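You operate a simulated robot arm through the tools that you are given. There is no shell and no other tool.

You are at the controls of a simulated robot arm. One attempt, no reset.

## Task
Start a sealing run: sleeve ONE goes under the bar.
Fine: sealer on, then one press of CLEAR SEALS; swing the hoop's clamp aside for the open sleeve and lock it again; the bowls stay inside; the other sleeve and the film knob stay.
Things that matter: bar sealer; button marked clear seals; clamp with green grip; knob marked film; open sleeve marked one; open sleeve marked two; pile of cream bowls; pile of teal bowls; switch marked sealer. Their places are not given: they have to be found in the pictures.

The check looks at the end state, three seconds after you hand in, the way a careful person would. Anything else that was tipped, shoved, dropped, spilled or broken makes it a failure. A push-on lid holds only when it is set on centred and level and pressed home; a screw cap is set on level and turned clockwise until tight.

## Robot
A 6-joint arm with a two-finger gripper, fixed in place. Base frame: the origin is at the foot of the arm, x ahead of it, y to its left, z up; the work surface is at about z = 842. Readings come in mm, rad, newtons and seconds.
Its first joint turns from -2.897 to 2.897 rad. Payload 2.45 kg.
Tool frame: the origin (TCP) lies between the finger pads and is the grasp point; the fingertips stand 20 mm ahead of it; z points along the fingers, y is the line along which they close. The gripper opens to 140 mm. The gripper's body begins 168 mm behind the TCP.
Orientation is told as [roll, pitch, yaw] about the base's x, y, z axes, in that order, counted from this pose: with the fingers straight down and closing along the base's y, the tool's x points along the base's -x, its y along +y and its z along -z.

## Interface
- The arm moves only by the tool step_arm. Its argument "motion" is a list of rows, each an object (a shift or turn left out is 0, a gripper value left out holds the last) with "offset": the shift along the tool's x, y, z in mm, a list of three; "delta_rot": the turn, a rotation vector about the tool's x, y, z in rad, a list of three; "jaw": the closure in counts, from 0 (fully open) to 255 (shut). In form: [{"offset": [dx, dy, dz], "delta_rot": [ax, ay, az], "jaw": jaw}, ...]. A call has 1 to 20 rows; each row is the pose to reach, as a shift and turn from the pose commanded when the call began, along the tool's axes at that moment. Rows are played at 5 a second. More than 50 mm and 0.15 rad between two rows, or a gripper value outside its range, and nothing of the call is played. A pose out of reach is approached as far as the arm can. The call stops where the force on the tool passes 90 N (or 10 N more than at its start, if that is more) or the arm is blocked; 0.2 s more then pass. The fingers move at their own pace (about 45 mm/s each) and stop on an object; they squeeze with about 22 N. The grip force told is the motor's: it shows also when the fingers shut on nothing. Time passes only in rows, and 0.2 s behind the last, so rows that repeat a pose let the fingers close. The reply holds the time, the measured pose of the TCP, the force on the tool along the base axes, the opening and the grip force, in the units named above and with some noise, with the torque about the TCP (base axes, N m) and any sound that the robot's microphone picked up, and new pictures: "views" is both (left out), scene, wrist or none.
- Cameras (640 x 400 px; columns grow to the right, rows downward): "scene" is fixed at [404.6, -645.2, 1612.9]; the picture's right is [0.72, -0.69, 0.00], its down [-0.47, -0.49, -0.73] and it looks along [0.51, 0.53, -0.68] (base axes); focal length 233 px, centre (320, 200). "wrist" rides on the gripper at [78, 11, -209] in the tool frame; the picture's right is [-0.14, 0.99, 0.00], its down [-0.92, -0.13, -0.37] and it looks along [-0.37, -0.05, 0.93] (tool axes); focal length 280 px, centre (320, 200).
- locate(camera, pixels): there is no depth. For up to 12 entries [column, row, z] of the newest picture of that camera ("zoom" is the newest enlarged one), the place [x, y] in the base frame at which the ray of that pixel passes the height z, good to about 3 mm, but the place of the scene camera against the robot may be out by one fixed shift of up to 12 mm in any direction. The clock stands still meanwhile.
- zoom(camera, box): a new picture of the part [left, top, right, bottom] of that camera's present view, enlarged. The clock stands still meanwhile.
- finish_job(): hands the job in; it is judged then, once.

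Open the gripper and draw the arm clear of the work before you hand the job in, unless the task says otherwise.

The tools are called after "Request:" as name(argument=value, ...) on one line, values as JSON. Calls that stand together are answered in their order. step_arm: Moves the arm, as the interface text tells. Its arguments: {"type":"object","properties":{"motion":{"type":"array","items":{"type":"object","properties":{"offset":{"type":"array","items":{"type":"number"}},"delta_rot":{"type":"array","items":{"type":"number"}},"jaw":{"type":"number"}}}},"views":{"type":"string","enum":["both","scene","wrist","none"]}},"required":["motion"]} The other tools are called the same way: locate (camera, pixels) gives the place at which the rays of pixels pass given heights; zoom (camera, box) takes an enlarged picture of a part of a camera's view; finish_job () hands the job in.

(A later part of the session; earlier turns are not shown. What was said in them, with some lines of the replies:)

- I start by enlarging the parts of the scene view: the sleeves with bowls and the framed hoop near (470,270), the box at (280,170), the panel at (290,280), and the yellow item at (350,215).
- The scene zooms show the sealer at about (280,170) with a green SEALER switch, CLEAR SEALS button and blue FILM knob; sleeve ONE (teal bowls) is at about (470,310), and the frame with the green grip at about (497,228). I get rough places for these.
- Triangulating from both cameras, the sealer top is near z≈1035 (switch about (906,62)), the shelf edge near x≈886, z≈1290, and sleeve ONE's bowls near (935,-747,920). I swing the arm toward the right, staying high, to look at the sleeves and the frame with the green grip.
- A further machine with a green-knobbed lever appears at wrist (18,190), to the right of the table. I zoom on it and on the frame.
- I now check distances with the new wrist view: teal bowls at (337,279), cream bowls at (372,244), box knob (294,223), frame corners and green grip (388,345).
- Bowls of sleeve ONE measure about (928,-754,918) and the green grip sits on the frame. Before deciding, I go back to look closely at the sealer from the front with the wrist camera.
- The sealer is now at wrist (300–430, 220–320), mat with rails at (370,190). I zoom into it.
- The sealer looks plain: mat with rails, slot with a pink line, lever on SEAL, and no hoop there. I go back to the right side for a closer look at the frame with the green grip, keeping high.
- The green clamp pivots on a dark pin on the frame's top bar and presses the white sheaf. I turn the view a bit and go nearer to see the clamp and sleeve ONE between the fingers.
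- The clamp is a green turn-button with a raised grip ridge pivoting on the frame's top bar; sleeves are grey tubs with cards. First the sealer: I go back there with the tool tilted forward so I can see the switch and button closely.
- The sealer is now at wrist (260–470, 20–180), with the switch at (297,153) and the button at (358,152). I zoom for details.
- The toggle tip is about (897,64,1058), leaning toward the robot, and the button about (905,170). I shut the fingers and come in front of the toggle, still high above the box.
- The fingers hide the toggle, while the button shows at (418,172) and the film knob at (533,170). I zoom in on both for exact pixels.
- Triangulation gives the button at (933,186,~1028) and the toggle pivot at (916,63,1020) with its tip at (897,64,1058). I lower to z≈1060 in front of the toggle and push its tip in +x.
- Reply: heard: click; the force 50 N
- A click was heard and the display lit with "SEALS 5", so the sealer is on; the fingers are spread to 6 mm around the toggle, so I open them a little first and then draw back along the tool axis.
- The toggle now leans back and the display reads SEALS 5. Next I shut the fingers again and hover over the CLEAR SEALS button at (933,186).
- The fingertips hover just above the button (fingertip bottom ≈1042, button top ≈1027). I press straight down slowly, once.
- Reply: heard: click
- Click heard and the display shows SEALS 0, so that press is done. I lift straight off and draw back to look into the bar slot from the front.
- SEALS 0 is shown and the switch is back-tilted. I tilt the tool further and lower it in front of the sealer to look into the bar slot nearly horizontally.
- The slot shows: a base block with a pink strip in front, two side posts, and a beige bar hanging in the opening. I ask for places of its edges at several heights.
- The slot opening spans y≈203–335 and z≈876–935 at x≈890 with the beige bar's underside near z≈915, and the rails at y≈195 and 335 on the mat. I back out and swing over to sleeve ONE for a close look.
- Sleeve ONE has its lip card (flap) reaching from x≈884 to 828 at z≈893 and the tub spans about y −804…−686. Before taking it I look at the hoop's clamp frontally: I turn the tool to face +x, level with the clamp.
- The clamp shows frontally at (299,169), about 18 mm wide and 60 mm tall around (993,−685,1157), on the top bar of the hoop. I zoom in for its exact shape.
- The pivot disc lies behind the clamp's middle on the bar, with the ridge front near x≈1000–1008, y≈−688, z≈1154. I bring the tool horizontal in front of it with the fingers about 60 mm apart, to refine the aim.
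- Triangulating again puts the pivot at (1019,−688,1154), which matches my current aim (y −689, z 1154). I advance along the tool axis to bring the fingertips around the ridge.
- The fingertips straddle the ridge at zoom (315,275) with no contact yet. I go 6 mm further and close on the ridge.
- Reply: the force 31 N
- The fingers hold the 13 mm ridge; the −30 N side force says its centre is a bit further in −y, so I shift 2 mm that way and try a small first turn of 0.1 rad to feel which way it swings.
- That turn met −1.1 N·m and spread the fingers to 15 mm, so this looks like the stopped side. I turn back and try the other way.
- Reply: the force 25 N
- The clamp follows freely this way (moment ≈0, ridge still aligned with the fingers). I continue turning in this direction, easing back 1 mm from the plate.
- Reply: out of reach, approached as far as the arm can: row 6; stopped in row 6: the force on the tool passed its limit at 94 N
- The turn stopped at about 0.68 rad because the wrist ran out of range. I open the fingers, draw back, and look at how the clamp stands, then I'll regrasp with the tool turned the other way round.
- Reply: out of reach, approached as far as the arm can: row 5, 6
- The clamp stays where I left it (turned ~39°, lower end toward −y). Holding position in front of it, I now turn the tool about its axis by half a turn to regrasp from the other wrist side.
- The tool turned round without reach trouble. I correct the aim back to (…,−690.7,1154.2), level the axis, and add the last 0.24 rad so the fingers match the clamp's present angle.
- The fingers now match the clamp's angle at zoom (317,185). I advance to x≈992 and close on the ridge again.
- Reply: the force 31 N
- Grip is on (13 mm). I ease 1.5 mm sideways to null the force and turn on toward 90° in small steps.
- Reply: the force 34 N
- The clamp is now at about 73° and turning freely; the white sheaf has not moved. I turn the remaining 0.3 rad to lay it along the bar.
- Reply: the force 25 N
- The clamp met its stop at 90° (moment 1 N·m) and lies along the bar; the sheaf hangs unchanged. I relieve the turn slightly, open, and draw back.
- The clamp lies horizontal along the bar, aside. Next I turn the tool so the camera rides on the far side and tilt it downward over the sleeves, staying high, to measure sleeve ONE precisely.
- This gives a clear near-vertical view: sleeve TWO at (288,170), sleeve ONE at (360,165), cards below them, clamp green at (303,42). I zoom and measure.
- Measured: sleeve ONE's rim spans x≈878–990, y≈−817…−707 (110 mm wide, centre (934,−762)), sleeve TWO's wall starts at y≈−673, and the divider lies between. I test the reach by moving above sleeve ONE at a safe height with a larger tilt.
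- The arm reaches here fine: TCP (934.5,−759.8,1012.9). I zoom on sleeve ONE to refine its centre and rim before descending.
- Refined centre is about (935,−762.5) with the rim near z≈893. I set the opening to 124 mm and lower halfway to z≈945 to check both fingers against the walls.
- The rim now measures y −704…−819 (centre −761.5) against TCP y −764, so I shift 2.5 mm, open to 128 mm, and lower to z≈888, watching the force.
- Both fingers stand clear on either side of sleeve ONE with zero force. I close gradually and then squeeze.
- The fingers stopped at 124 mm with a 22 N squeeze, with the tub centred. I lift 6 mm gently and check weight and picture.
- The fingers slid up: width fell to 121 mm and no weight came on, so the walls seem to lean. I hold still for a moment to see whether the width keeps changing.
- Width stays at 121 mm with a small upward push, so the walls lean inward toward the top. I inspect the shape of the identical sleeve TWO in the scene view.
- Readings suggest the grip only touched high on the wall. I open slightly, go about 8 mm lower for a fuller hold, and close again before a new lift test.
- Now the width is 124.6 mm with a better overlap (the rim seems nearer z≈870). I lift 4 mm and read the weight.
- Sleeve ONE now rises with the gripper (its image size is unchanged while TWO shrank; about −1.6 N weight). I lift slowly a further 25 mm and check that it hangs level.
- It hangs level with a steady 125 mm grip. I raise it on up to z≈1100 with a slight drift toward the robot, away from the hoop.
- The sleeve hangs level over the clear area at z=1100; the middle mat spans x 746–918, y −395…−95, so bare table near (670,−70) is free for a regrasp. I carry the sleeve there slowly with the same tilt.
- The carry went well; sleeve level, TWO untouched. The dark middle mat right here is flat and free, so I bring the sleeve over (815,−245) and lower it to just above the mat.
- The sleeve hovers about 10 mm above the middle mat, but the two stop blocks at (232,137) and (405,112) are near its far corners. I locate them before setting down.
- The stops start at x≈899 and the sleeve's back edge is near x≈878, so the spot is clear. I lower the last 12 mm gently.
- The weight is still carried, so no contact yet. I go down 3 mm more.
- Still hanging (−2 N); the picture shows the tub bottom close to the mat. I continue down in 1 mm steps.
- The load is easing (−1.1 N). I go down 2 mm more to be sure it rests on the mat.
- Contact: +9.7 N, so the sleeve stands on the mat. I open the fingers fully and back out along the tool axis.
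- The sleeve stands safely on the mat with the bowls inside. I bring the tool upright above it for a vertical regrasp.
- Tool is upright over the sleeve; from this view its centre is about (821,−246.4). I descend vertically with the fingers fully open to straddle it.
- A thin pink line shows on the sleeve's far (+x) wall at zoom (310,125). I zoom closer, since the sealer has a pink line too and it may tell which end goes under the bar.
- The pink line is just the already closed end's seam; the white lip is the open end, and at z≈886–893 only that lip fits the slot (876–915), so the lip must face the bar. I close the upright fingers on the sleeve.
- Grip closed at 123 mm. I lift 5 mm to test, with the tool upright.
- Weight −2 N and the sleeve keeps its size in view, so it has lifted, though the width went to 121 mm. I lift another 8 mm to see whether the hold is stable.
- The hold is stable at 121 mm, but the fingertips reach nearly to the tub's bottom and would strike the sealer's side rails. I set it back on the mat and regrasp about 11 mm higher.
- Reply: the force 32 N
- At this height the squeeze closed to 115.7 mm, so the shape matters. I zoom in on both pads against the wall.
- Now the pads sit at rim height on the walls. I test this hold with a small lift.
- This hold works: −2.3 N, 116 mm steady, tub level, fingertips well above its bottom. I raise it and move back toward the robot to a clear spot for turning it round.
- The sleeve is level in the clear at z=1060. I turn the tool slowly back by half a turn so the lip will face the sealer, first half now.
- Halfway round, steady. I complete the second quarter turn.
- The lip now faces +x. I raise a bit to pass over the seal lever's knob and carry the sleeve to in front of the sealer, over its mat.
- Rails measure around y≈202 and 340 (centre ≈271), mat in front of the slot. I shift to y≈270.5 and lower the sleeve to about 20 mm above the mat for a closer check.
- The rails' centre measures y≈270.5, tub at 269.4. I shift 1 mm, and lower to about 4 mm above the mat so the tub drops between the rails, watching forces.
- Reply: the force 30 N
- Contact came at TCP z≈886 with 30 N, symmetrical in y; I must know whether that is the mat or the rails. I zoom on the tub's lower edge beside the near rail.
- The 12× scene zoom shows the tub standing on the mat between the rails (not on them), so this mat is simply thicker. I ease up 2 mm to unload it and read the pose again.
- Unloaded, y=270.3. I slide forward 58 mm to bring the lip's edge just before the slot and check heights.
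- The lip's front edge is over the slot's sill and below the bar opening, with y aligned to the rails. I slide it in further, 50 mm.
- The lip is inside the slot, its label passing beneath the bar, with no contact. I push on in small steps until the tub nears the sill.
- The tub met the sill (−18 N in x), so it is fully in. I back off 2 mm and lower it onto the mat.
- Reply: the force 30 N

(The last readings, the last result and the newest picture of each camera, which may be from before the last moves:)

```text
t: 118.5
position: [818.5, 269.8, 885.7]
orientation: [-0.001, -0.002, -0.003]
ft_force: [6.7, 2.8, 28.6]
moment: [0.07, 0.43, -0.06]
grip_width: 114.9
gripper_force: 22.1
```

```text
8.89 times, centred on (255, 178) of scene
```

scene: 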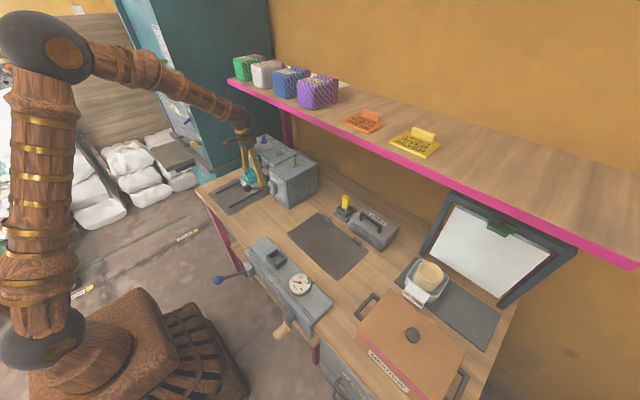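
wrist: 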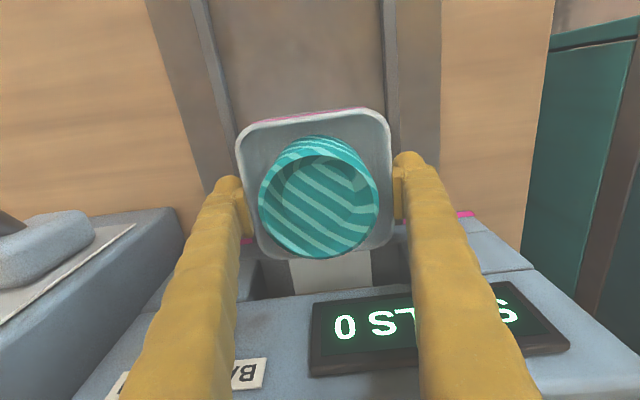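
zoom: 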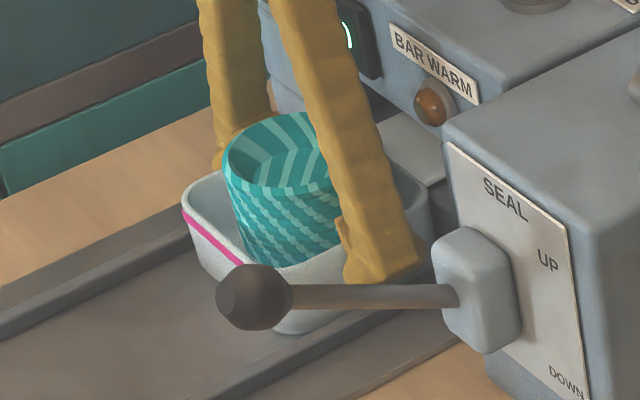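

The sleeve rests on the mat (+29 N). I unload, open the fingers wide and lift straight up.

Request:
step_arm(motion=[{"offset": [0, 0, -1.5]}, {"offset": [0, 0, -1.5], "jaw": 40}, {"offset": [0, 0, -1.5], "jaw": 25}, {"offset": [0, 0, -1.5], "jaw": 12}, {"offset": [0, 0, -1.5], "jaw": 12}, {"offset": [0, 0, -15], "jaw": 12}, {"offset": [0, 0, -45], "jaw": 12}, {"offset": [5, 0, -85], "jaw": 12}, {"offset": [15, 0, -125], "jaw": 12}])

Request:
zoom(camera="scene", box=[200, 140, 310, 220])

Request:
zoom(camera="wrist", box=[220, 120, 430, 320])

```text
t: 120.5
position: [804.0, 270.0, 1010.3]
orientation: [-0.006, 0.0, -0.002]
ft_force: [0.0, 0.7, -0.1]
moment: [0.01, 0.02, -0.01]
grip_width: 133.3
gripper_force: 0.0
```

scene: 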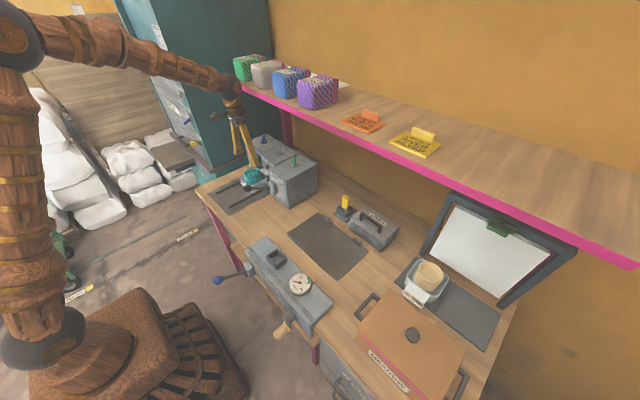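
wrist: 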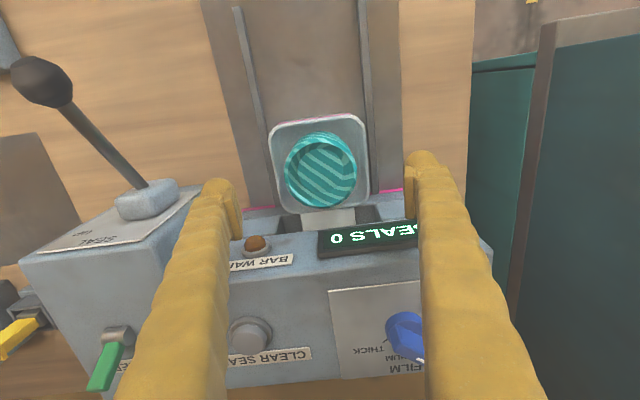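

```text
5.00 times, centred on (255, 180) of scene
```

zoom: 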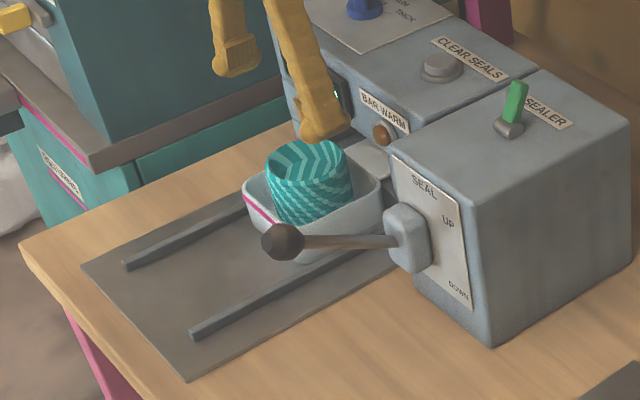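

```text
2.00 times, centred on (325, 220) of wrist
```

zoom: 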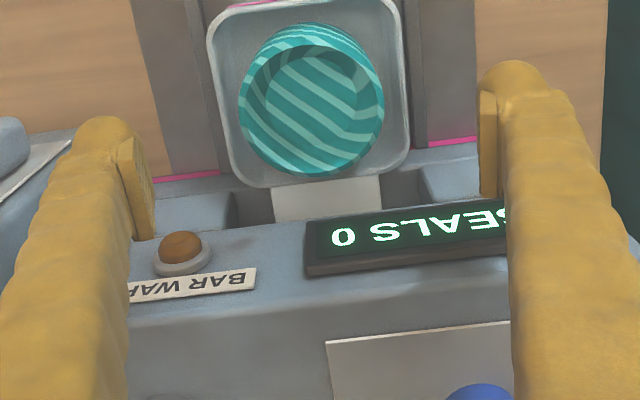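

Sleeve ONE stands in place with its lip under the bar, bowls inside, display SEALS 0, switch and lever unchanged. Now I return to lock the clamp: I rise, back out and swing to the right, turning the wrist a quarter on the way.

Request:
step_arm(motion=[{"offset": [20, 0, -20]}, {"offset": [55, -5, -50]}, {"offset": [90, -15, -85]}, {"offset": [120, -30, -120]}, {"offset": [140, -55, -150]}, {"offset": [150, -90, -170], "delta_rot": [0, 0, 0.1]}, {"offset": [154, -130, -180], "delta_rot": [0, 0, 0.2]}, {"offset": [154, -175, -185], "delta_rot": [0, 0, 0.3]}, {"offset": [154, -220, -190], "delta_rot": [0, 0, 0.4]}, {"offset": [152, -266, -190], "delta_rot": [0, 0, 0.5]}, {"offset": [150, -312, -190], "delta_rot": [0, 0, 0.6]}, {"offset": [146, -358, -190], "delta_rot": [0, 0, 0.7]}, {"offset": [142, -404, -190], "delta_rot": [0, 0, 0.8]}, {"offset": [138, -450, -190], "delta_rot": [0, 0, 0.9]}, {"offset": [134, -496, -190], "delta_rot": [0, 0, 1.0]}, {"offset": [130, -542, -190], "delta_rot": [0, 0, 1.1]}, {"offset": [126, -588, -190], "delta_rot": [0, 0, 1.2]}, {"offset": [122, -634, -190], "delta_rot": [0, 0, 1.3]}, {"offset": [118, -680, -190], "delta_rot": [0, 0, 1.4]}, {"offset": [114, -726, -190], "delta_rot": [0, 0, 1.5]}])

```text
refused: row 3 steps farther than a row can; nothing moved
```

One step was a touch too long; I shorten the early steps and resend.

Request:
step_arm(motion=[{"offset": [20, 0, -25]}, {"offset": [50, -5, -55]}, {"offset": [80, -15, -88]}, {"offset": [110, -30, -120]}, {"offset": [135, -55, -150]}, {"offset": [148, -90, -170], "delta_rot": [0, 0, 0.1]}, {"offset": [154, -130, -180], "delta_rot": [0, 0, 0.2]}, {"offset": [154, -175, -185], "delta_rot": [0, 0, 0.3]}, {"offset": [154, -220, -190], "delta_rot": [0, 0, 0.4]}, {"offset": [152, -266, -190], "delta_rot": [0, 0, 0.5]}, {"offset": [150, -312, -190], "delta_rot": [0, 0, 0.6]}, {"offset": [146, -358, -190], "delta_rot": [0, 0, 0.7]}, {"offset": [142, -404, -190], "delta_rot": [0, 0, 0.8]}, {"offset": [138, -450, -190], "delta_rot": [0, 0, 0.9]}, {"offset": [134, -496, -190], "delta_rot": [0, 0, 1.0]}, {"offset": [130, -542, -190], "delta_rot": [0, 0, 1.1]}, {"offset": [126, -588, -190], "delta_rot": [0, 0, 1.2]}, {"offset": [122, -634, -190], "delta_rot": [0, 0, 1.3]}, {"offset": [118, -680, -190], "delta_rot": [0, 0, 1.4]}, {"offset": [114, -726, -190], "delta_rot": [0, 0, 1.5]}])

```text
t: 124.7
position: [687.4, -456.6, 1203.1]
orientation: [0.0, -0.001, -1.503]
ft_force: [0.0, 0.3, 0.7]
moment: [-0.01, -0.01, 0.02]
grip_width: 133.7
gripper_force: 0.0
```

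scene: 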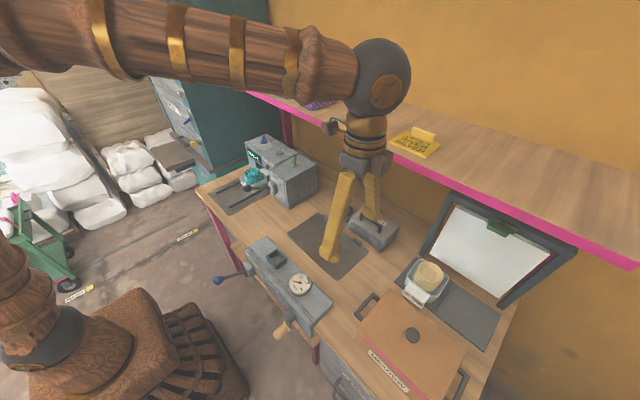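
wrist: 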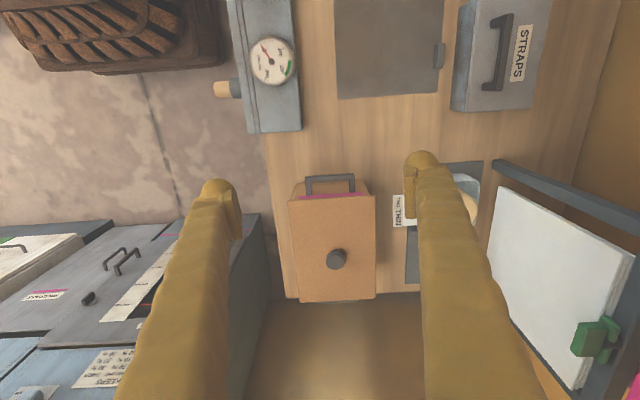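

The way is clear. I move over to y≈−690 and finish the quarter turn, then swing the tool up to horizontal facing the hoop.

Request:
step_arm(motion=[{"offset": [-46.7, -0.8, 4], "delta_rot": [0, 0, 0.014]}, {"offset": [-93.3, -1.5, 8], "delta_rot": [0, 0, 0.027]}, {"offset": [-140, -2.3, 12], "delta_rot": [0, 0, 0.041]}, {"offset": [-186.6, -3, 16], "delta_rot": [0, 0, 0.054]}, {"offset": [-233.3, -3.8, 20], "delta_rot": [0, 0, 0.068]}], views="none")

Request:
step_arm(motion=[{"delta_rot": [-0.14, 0, 0], "jaw": 146}, {"delta_rot": [-0.28, 0, 0], "jaw": 146}, {"delta_rot": [-0.42, 0, 0], "jaw": 146}, {"delta_rot": [-0.56, 0, 0], "jaw": 146}, {"delta_rot": [-0.7, 0, 0], "jaw": 146}, {"delta_rot": [-0.84, 0, 0], "jaw": 146}, {"delta_rot": [-0.98, 0, 0], "jaw": 146}, {"delta_rot": [-1.12, 0, 0], "jaw": 146}, {"delta_rot": [-1.26, 0, 0], "jaw": 146}, {"delta_rot": [-1.4, 0, 0], "jaw": 146}, {"delta_rot": [-1.5, 0, 0], "jaw": 146}, {"delta_rot": [-1.571, 0, 0], "jaw": 146}])

```text
t: 125.9
position: [698.6, -688.9, 1185.0]
orientation: [0.001, -0.001, -1.571]
ft_force: [-0.3, 0.2, 1.1]
moment: [-0.04, -0.02, -0.02]
grip_width: 133.4
gripper_force: 0.2
```

```text
t: 128.5
position: [697.9, -687.2, 1182.8]
orientation: [1.572, -0.004, -1.574]
ft_force: [0.5, 0.5, 1.5]
moment: [-0.01, 0.02, -0.01]
grip_width: 59.8
gripper_force: 0.0
```

scene: 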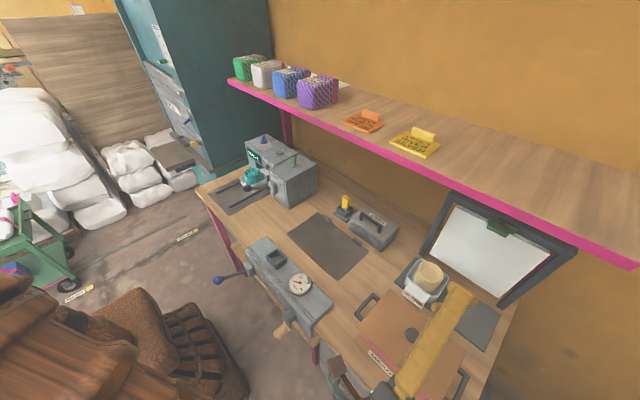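
wrist: 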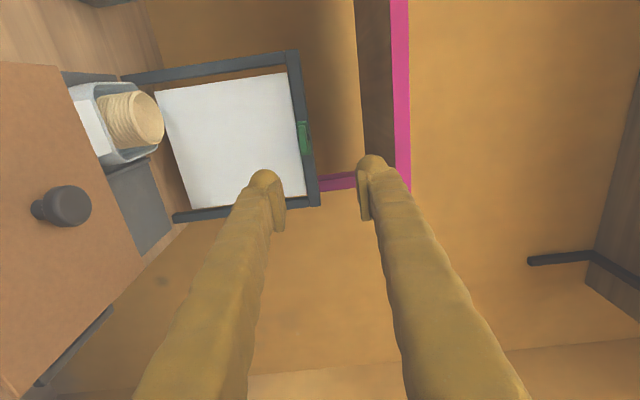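

Tool is horizontal with the fingers above each other, matching the clamp's present lie. I approach to x≈865 at z≈1153 and check the aim.

Request:
step_arm(motion=[{"offset": [-0.7, -7.5, 41.5]}, {"offset": [-1.3, -15, 83]}, {"offset": [-2, -22.4, 125]}, {"offset": [-2.6, -29.8, 166]}, {"offset": [-2.6, -29.8, 166]}])

Request:
zoom(camera="wrist", box=[240, 90, 400, 230])

```text
t: 129.7
position: [866.3, -690.0, 1155.4]
orientation: [1.571, -0.002, -1.572]
ft_force: [0.2, 0.0, -0.4]
moment: [0.03, 0.0, 0.01]
grip_width: 59.7
gripper_force: 0.0
```

scene: 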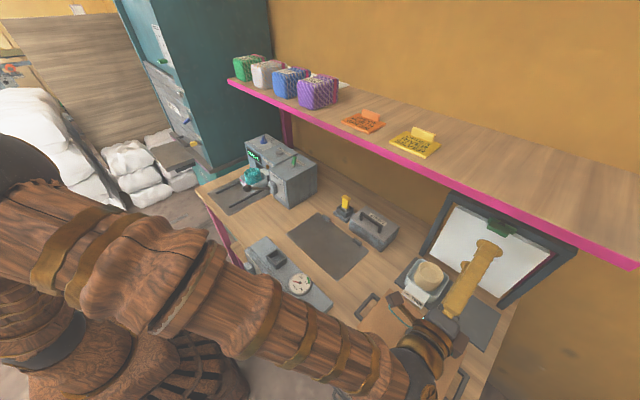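
wrist: 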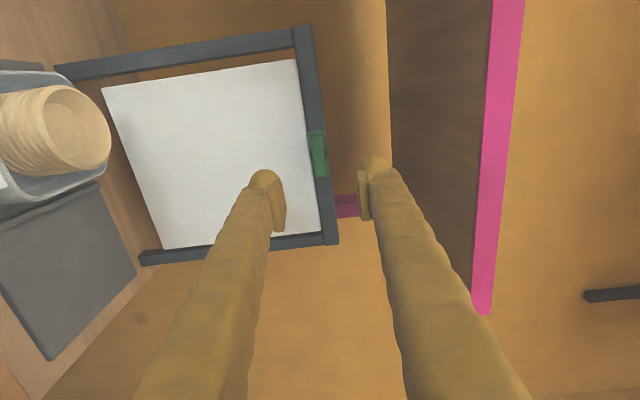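

```text
2.86 times, centred on (320, 160) of wrist
```

zoom: 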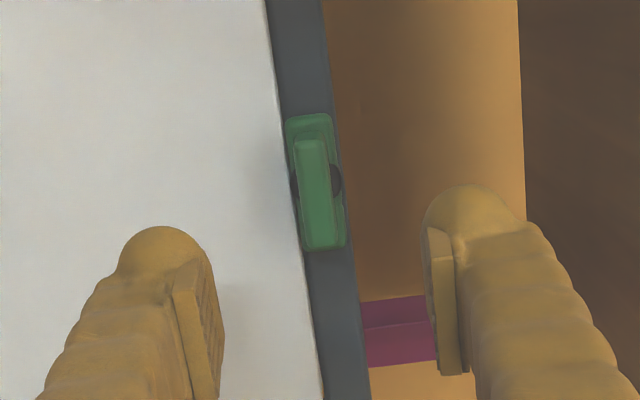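

The clamp is centred between the fingers in view. I advance to x≈992 and close on the ridge.

Request:
step_arm(motion=[{"offset": [0, -1, 40]}, {"offset": [0, -1, 80]}, {"offset": [0, -1, 110]}, {"offset": [0, -1, 126]}, {"offset": [0, -1, 126], "jaw": 255}, {"offset": [0, -1, 126], "jaw": 255}, {"offset": [0, -1, 126], "jaw": 255}, {"offset": [0, -1, 126], "jaw": 255}], views="wrist")

Request:
zoom(camera="wrist", box=[240, 90, 400, 230])

```text
t: 131.5
position: [991.4, -690.4, 1153.1]
orientation: [1.571, -0.002, -1.571]
ft_force: [5.1, -2.3, -2.6]
moment: [0.04, 0.05, 0.01]
grip_width: 13.3
gripper_force: 32.2
```

wrist: 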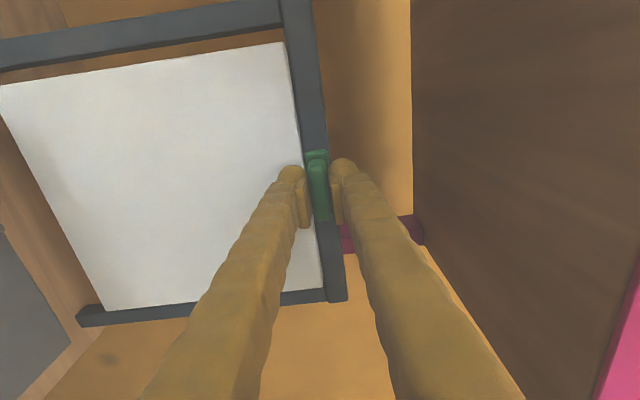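

```text
2.86 times, centred on (320, 160) of wrist
```

zoom: 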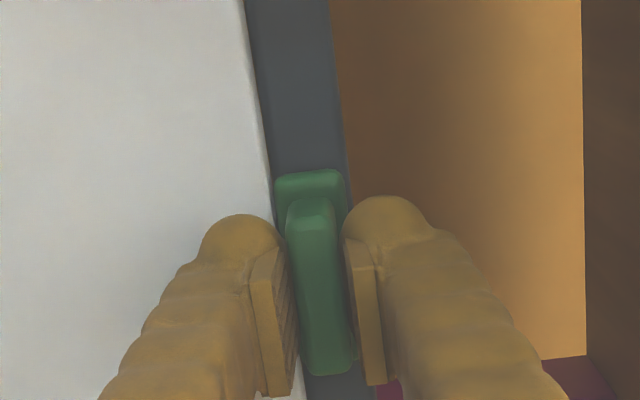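

Grip holds the ridge (13.3 mm). I turn the clamp back toward vertical, first 0.8 rad.

Request:
step_arm(motion=[{"delta_rot": [0, 0, 0.1]}, {"delta_rot": [0, 0, 0.2]}, {"delta_rot": [0, 0, 0.3]}, {"delta_rot": [0, 0, 0.4]}, {"delta_rot": [0, 0, 0.5]}, {"delta_rot": [0, 0, 0.6]}, {"delta_rot": [0, 0, 0.7]}, {"delta_rot": [0, 0, 0.8]}], views="wrist")

```text
t: 133.3
position: [992.0, -689.8, 1152.4]
orientation: [1.571, 0.8, -1.568]
ft_force: [24.7, 3.9, 5.3]
moment: [-0.03, -0.06, 0.04]
grip_width: 12.8
gripper_force: 39.3
```

wrist: 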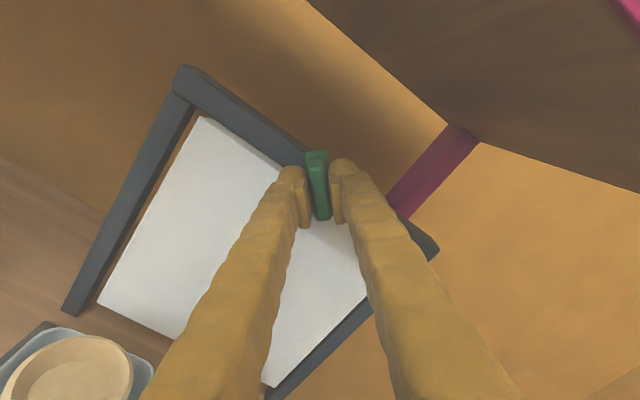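

The clamp follows without resistance. I turn the remaining 0.77 rad and a touch beyond, to reach its locked stop.

Request:
step_arm(motion=[{"delta_rot": [0, 0, 0.1]}, {"delta_rot": [0, 0, 0.2]}, {"delta_rot": [0, 0, 0.3]}, {"delta_rot": [0, 0, 0.4]}, {"delta_rot": [0, 0, 0.5]}, {"delta_rot": [0, 0, 0.6]}, {"delta_rot": [0, 0, 0.7]}, {"delta_rot": [0, 0, 0.77]}, {"delta_rot": [0, 0, 0.81]}])

Request:
zoom(camera="scene", box=[450, 190, 560, 270])

```text
t: 135.3
position: [990.9, -689.5, 1152.2]
orientation: [-1.576, 1.533, 1.566]
ft_force: [20.9, 11.5, 6.6]
moment: [-0.98, -0.04, 0.08]
grip_width: 13.5
gripper_force: 40.2
```

scene: 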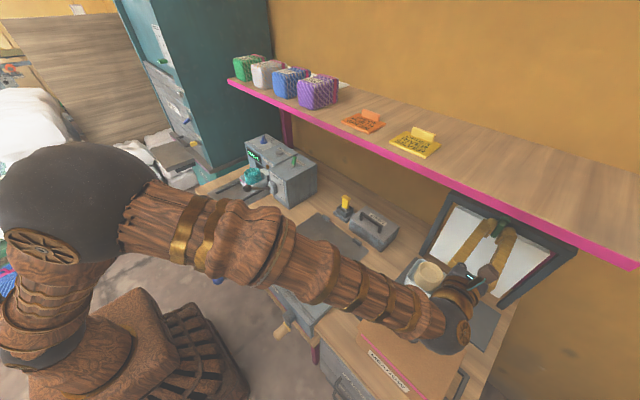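
wrist: 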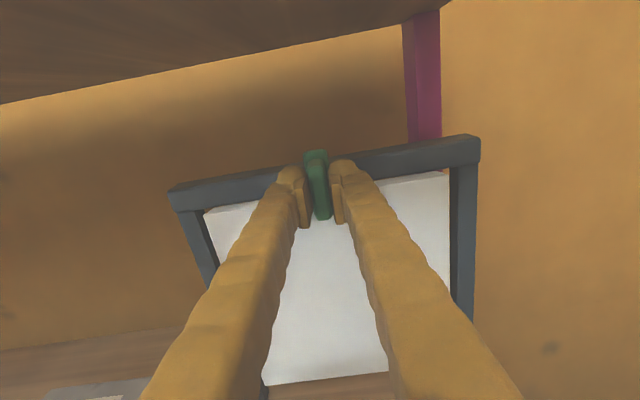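

```text
5.00 times, centred on (505, 230) of scene
```

zoom: 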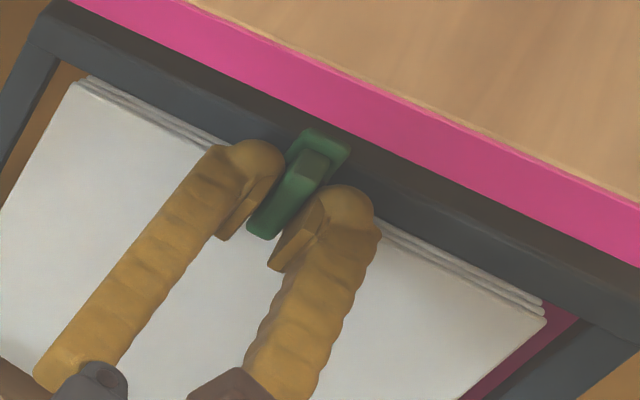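

The clamp is vertical again and pressing on its stop (−0.98 N·m), i.e. locked. I relax the turn slightly, open the fingers and draw straight back.

Request:
step_arm(motion=[{"delta_rot": [0, 0, -0.02]}, {"delta_rot": [0, 0, -0.025], "jaw": 150}, {"delta_rot": [0, 0, -0.025], "jaw": 150}, {"delta_rot": [0, 0, -0.025], "jaw": 150}, {"offset": [0, 0, -15], "delta_rot": [0, 0, -0.025], "jaw": 150}, {"offset": [0, 0, -50], "delta_rot": [0, 0, -0.025], "jaw": 150}, {"offset": [0, 0, -95], "delta_rot": [0, 0, -0.025], "jaw": 150}, {"offset": [0, 0, -140], "delta_rot": [0, 0, -0.025], "jaw": 150}])

Request:
zoom(camera="scene", box=[450, 190, 560, 270])

Request:
zoom(camera="wrist", box=[240, 90, 400, 230])

```text
t: 137.1
position: [850.2, -687.8, 1150.5]
orientation: [-1.551, 1.559, 1.589]
ft_force: [1.6, 0.1, -0.8]
moment: [-0.01, -0.04, -0.01]
grip_width: 57.4
gripper_force: 0.0
```

scene: 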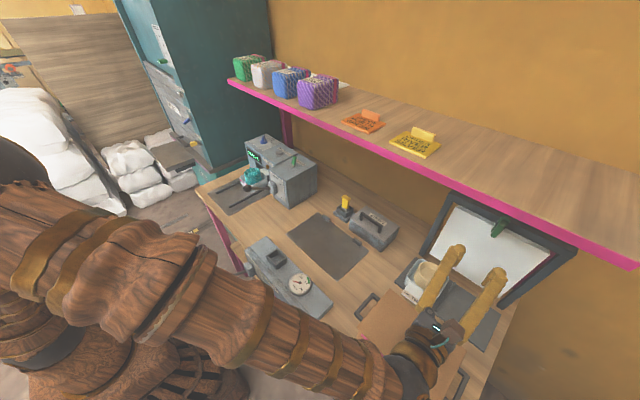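
wrist: 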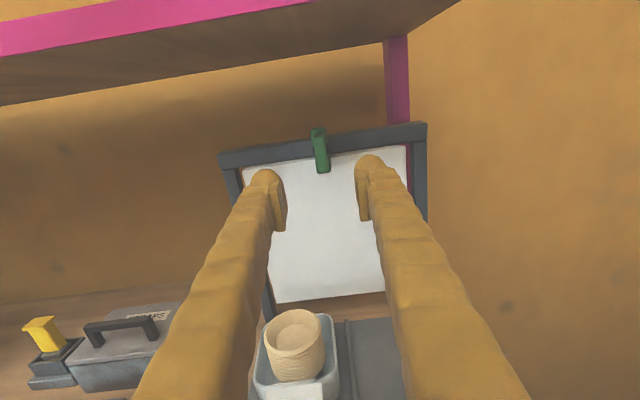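

```text
5.00 times, centred on (505, 230) of scene
```

zoom: 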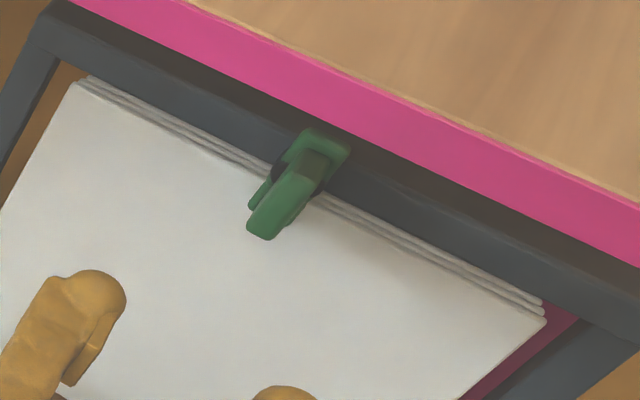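

```text
2.86 times, centred on (320, 160) of wrist
```

zoom: 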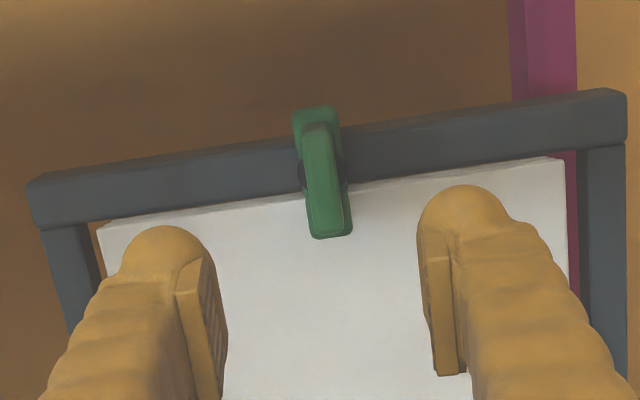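

The clamp stands vertical and locked as at the start, sheaf and sleeve TWO untouched. I retreat, bring the tool upright and move away to check the whole bench.

Request:
step_arm(motion=[{"offset": [10, -5, -25], "delta_rot": [0, -0.1, 0]}, {"offset": [25, -12, -55], "delta_rot": [0, -0.22, 0]}, {"offset": [42, -20, -85], "delta_rot": [0, -0.36, 0]}, {"offset": [60, -30, -115], "delta_rot": [0, -0.5, 0]}, {"offset": [80, -40, -145], "delta_rot": [0, -0.64, 0]}, {"offset": [100, -55, -165], "delta_rot": [0, -0.78, 0]}, {"offset": [115, -75, -180], "delta_rot": [0, -0.92, 0]}, {"offset": [125, -100, -190], "delta_rot": [0, -1.06, 0]}, {"offset": [130, -130, -195], "delta_rot": [0, -1.2, 0]}, {"offset": [135, -165, -200], "delta_rot": [0, -1.34, 0]}, {"offset": [140, -205, -205], "delta_rot": [0, -1.48, 0]}, {"offset": [140, -245, -205], "delta_rot": [0, -1.571, 0]}])

Request:
zoom(camera="scene", box=[200, 125, 330, 225])

Request:
zoom(camera="scene", box=[340, 180, 600, 390])

```text
t: 139.7
position: [646.1, -446.8, 1296.1]
orientation: [-0.012, -0.001, 3.138]
ft_force: [0.3, 0.3, 0.7]
moment: [-0.02, 0.01, 0.01]
grip_width: 57.4
gripper_force: 0.0
```

scene: 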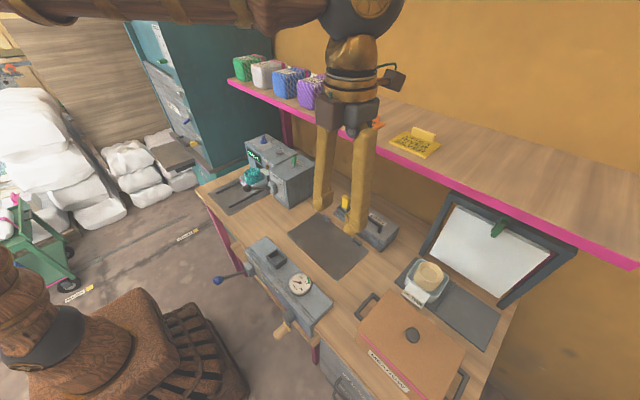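
wrist: 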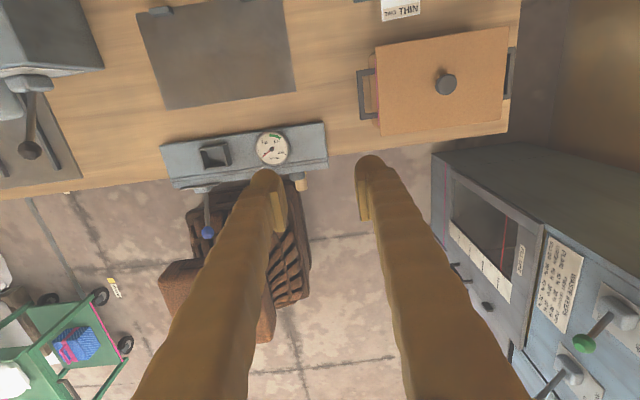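

```text
4.00 times, centred on (265, 175) of scene
```

zoom: 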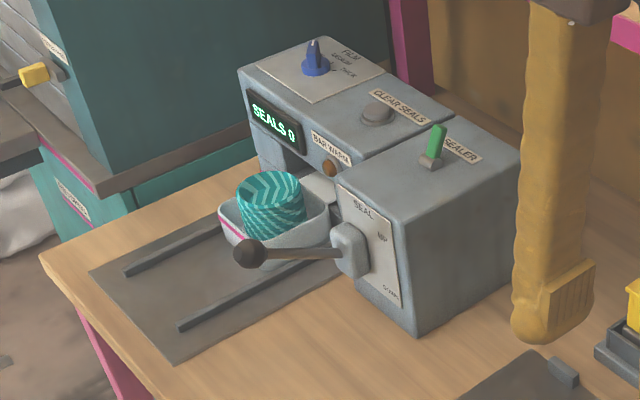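

```text
1.90 times, centred on (470, 285) of scene
```

zoom: 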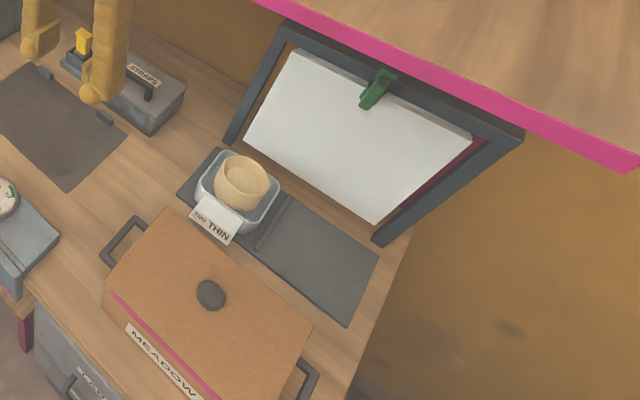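

Everything looks in order: SEALS 0, switch on, film knob as before, TWO and its bowls in place, clamp locked. I still want to verify the lip under the bar from the front, so I swing back to the sealer, keeping high and turning the tool around.

Request:
step_arm(motion=[{"offset": [-2.3, -27.4, 2.3], "delta_rot": [0, 0, -0.145]}, {"offset": [-4.6, -54.7, 4.6], "delta_rot": [0, 0, -0.29]}, {"offset": [-6.9, -82, 6.9], "delta_rot": [0, 0, -0.435]}, {"offset": [-9.2, -109.4, 9.2], "delta_rot": [0, 0, -0.58]}, {"offset": [-11.5, -136.8, 11.5], "delta_rot": [0, 0, -0.725]}, {"offset": [-13.8, -164.1, 13.8], "delta_rot": [0, 0, -0.87]}, {"offset": [-16.1, -191.5, 16.1], "delta_rot": [0, 0, -1.015]}, {"offset": [-18.4, -218.8, 18.4], "delta_rot": [0, 0, -1.16]}, {"offset": [-20.7, -246.2, 20.7], "delta_rot": [0, 0, -1.305]}, {"offset": [-23, -273.5, 23], "delta_rot": [0, 0, -1.45]}, {"offset": [-25.3, -300.9, 25.3], "delta_rot": [0, 0, -1.595]}, {"offset": [-27.6, -328.2, 27.6], "delta_rot": [0, 0, -1.74]}, {"offset": [-29.9, -355.6, 29.9], "delta_rot": [0, 0, -1.885]}, {"offset": [-32.2, -382.9, 32.2], "delta_rot": [0, 0, -2.03]}, {"offset": [-34.5, -410.3, 34.5], "delta_rot": [0, 0, -2.175]}, {"offset": [-36.8, -437.6, 36.8], "delta_rot": [0, 0, -2.32]}, {"offset": [-39.1, -465, 39.1], "delta_rot": [0, 0, -2.465]}, {"offset": [-41.4, -492.3, 41.4], "delta_rot": [0, 0, -2.61]}, {"offset": [-43.7, -519.7, 43.7], "delta_rot": [0, 0, -2.755]}, {"offset": [-46, -547, 46], "delta_rot": [0, 0, -2.9]}], views="none")

```text
t: 143.9
position: [599.9, 101.3, 1256.2]
orientation: [0.012, 0.003, -0.239]
ft_force: [0.2, 0.2, 0.6]
moment: [0.01, 0.04, -0.05]
grip_width: 57.5
gripper_force: 0.0
```

I return the tool to its upright home pose, open the gripper, and take a last look at everything.

Request:
step_arm(motion=[{"offset": [-22.9, -16, -28], "delta_rot": [0, 0, -0.048], "jaw": 60}, {"offset": [-45.7, -32.1, -56], "delta_rot": [0, 0, -0.096], "jaw": 0}, {"offset": [-68.6, -48.1, -84], "delta_rot": [0, 0, -0.143], "jaw": 0}, {"offset": [-91.4, -64.2, -112], "delta_rot": [0, 0, -0.191], "jaw": 0}, {"offset": [-114.3, -80.2, -140], "delta_rot": [0, 0, -0.239], "jaw": 0}, {"offset": [-114.3, -80.2, -140], "delta_rot": [0, 0, -0.239], "jaw": 0}])

Request:
zoom(camera="scene", box=[215, 130, 315, 215])

Request:
zoom(camera="wrist", box=[320, 30, 540, 270])

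Request:
zoom(camera="scene", box=[380, 180, 600, 320])

```text
t: 145.3
position: [691.4, -6.2, 1393.8]
orientation: [0.011, 0.0, -0.001]
ft_force: [-0.2, 0.5, -0.1]
moment: [0.01, 0.04, -0.02]
grip_width: 140.1
gripper_force: 0.0
```

scene: 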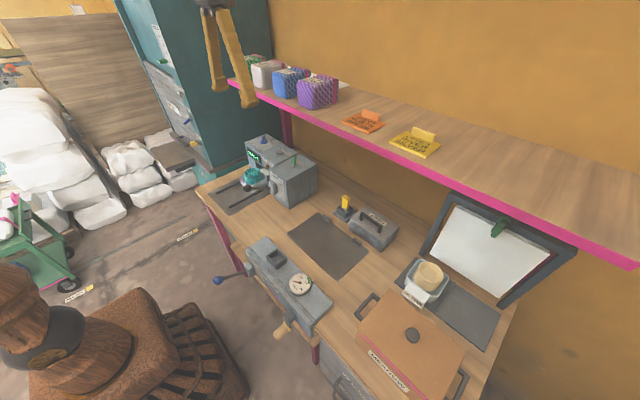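
wrist: 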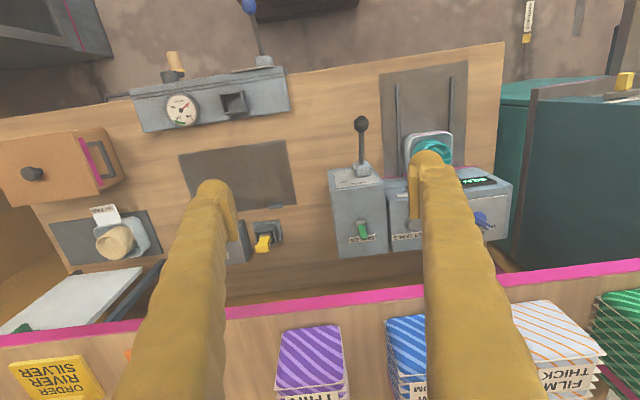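

```text
4.71 times, centred on (265, 172) of scene
```

zoom: 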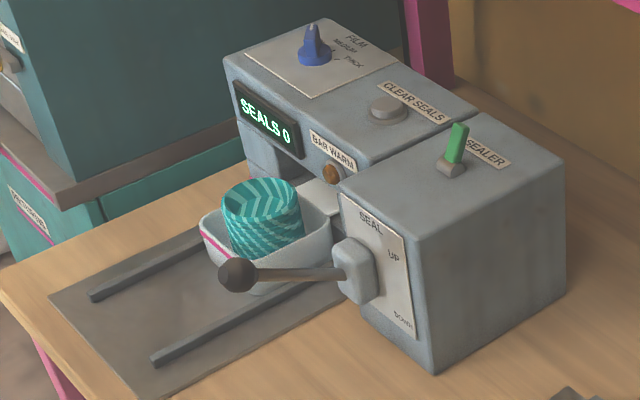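

```text
1.67 times, centred on (430, 150) of wrist
```

zoom: 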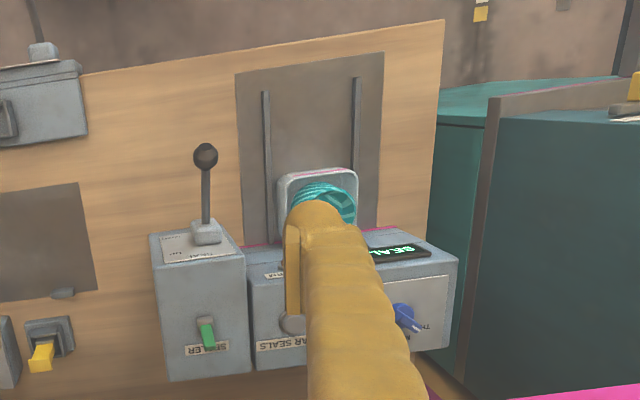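

```text
2.86 times, centred on (490, 250) of scene
```

zoom: 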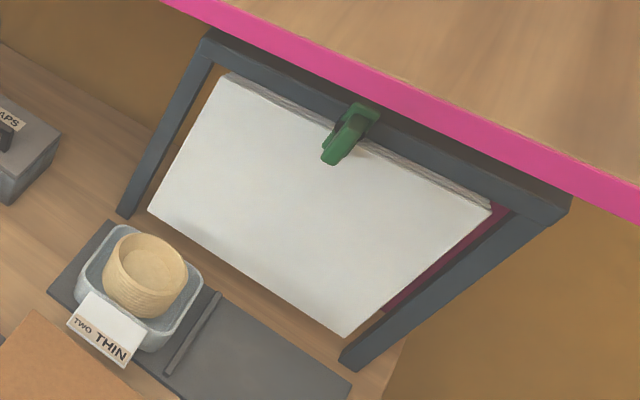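

All shows as wanted: sleeve ONE with its teal bowls stands with its lip under the bar, the switch is on, the display reads SEALS 0, and the film knob and sleeve TWO are unchanged. The clamp is locked at scene (500,228), and the arm is clear with the gripper open, so I hand in.

Request:
finish_job()

```text
The job is handed in.
```

I handed the job in with sleeve ONE under the bar and its teal bowls still inside. No verdict has come back yet.

- **Sealer:** I switched it on and pressed CLEAR SEALS once. The display went from SEALS 5 to SEALS 0, and it still read that in the last picture.
- **Clamp:** I swung the hoop's green clamp aside before taking the sleeve. Afterwards I turned it back against its stop, and it stands upright as at the start. The white sheets on the hoop did not move.
- **Sleeve ONE:** It stands between the rails on the sealer's mat. I turned it half round so that the lip with the "ONE THIN" label faces the bar. I read that lip as the open end, because its height is the only part that fits the slot. I set the sleeve down once on the middle mat on the way, to change my grip.
- **Left alone:** In the last pictures sleeve TWO with its cream bowls, the film knob and everything else on the bench stand as they did. I did not touch the SEAL lever, so the bar is still up.

I could not see the lip directly beneath the bar, because the bowls blocked the view. From the measured positions it reaches roughly 20 mm past the bar.
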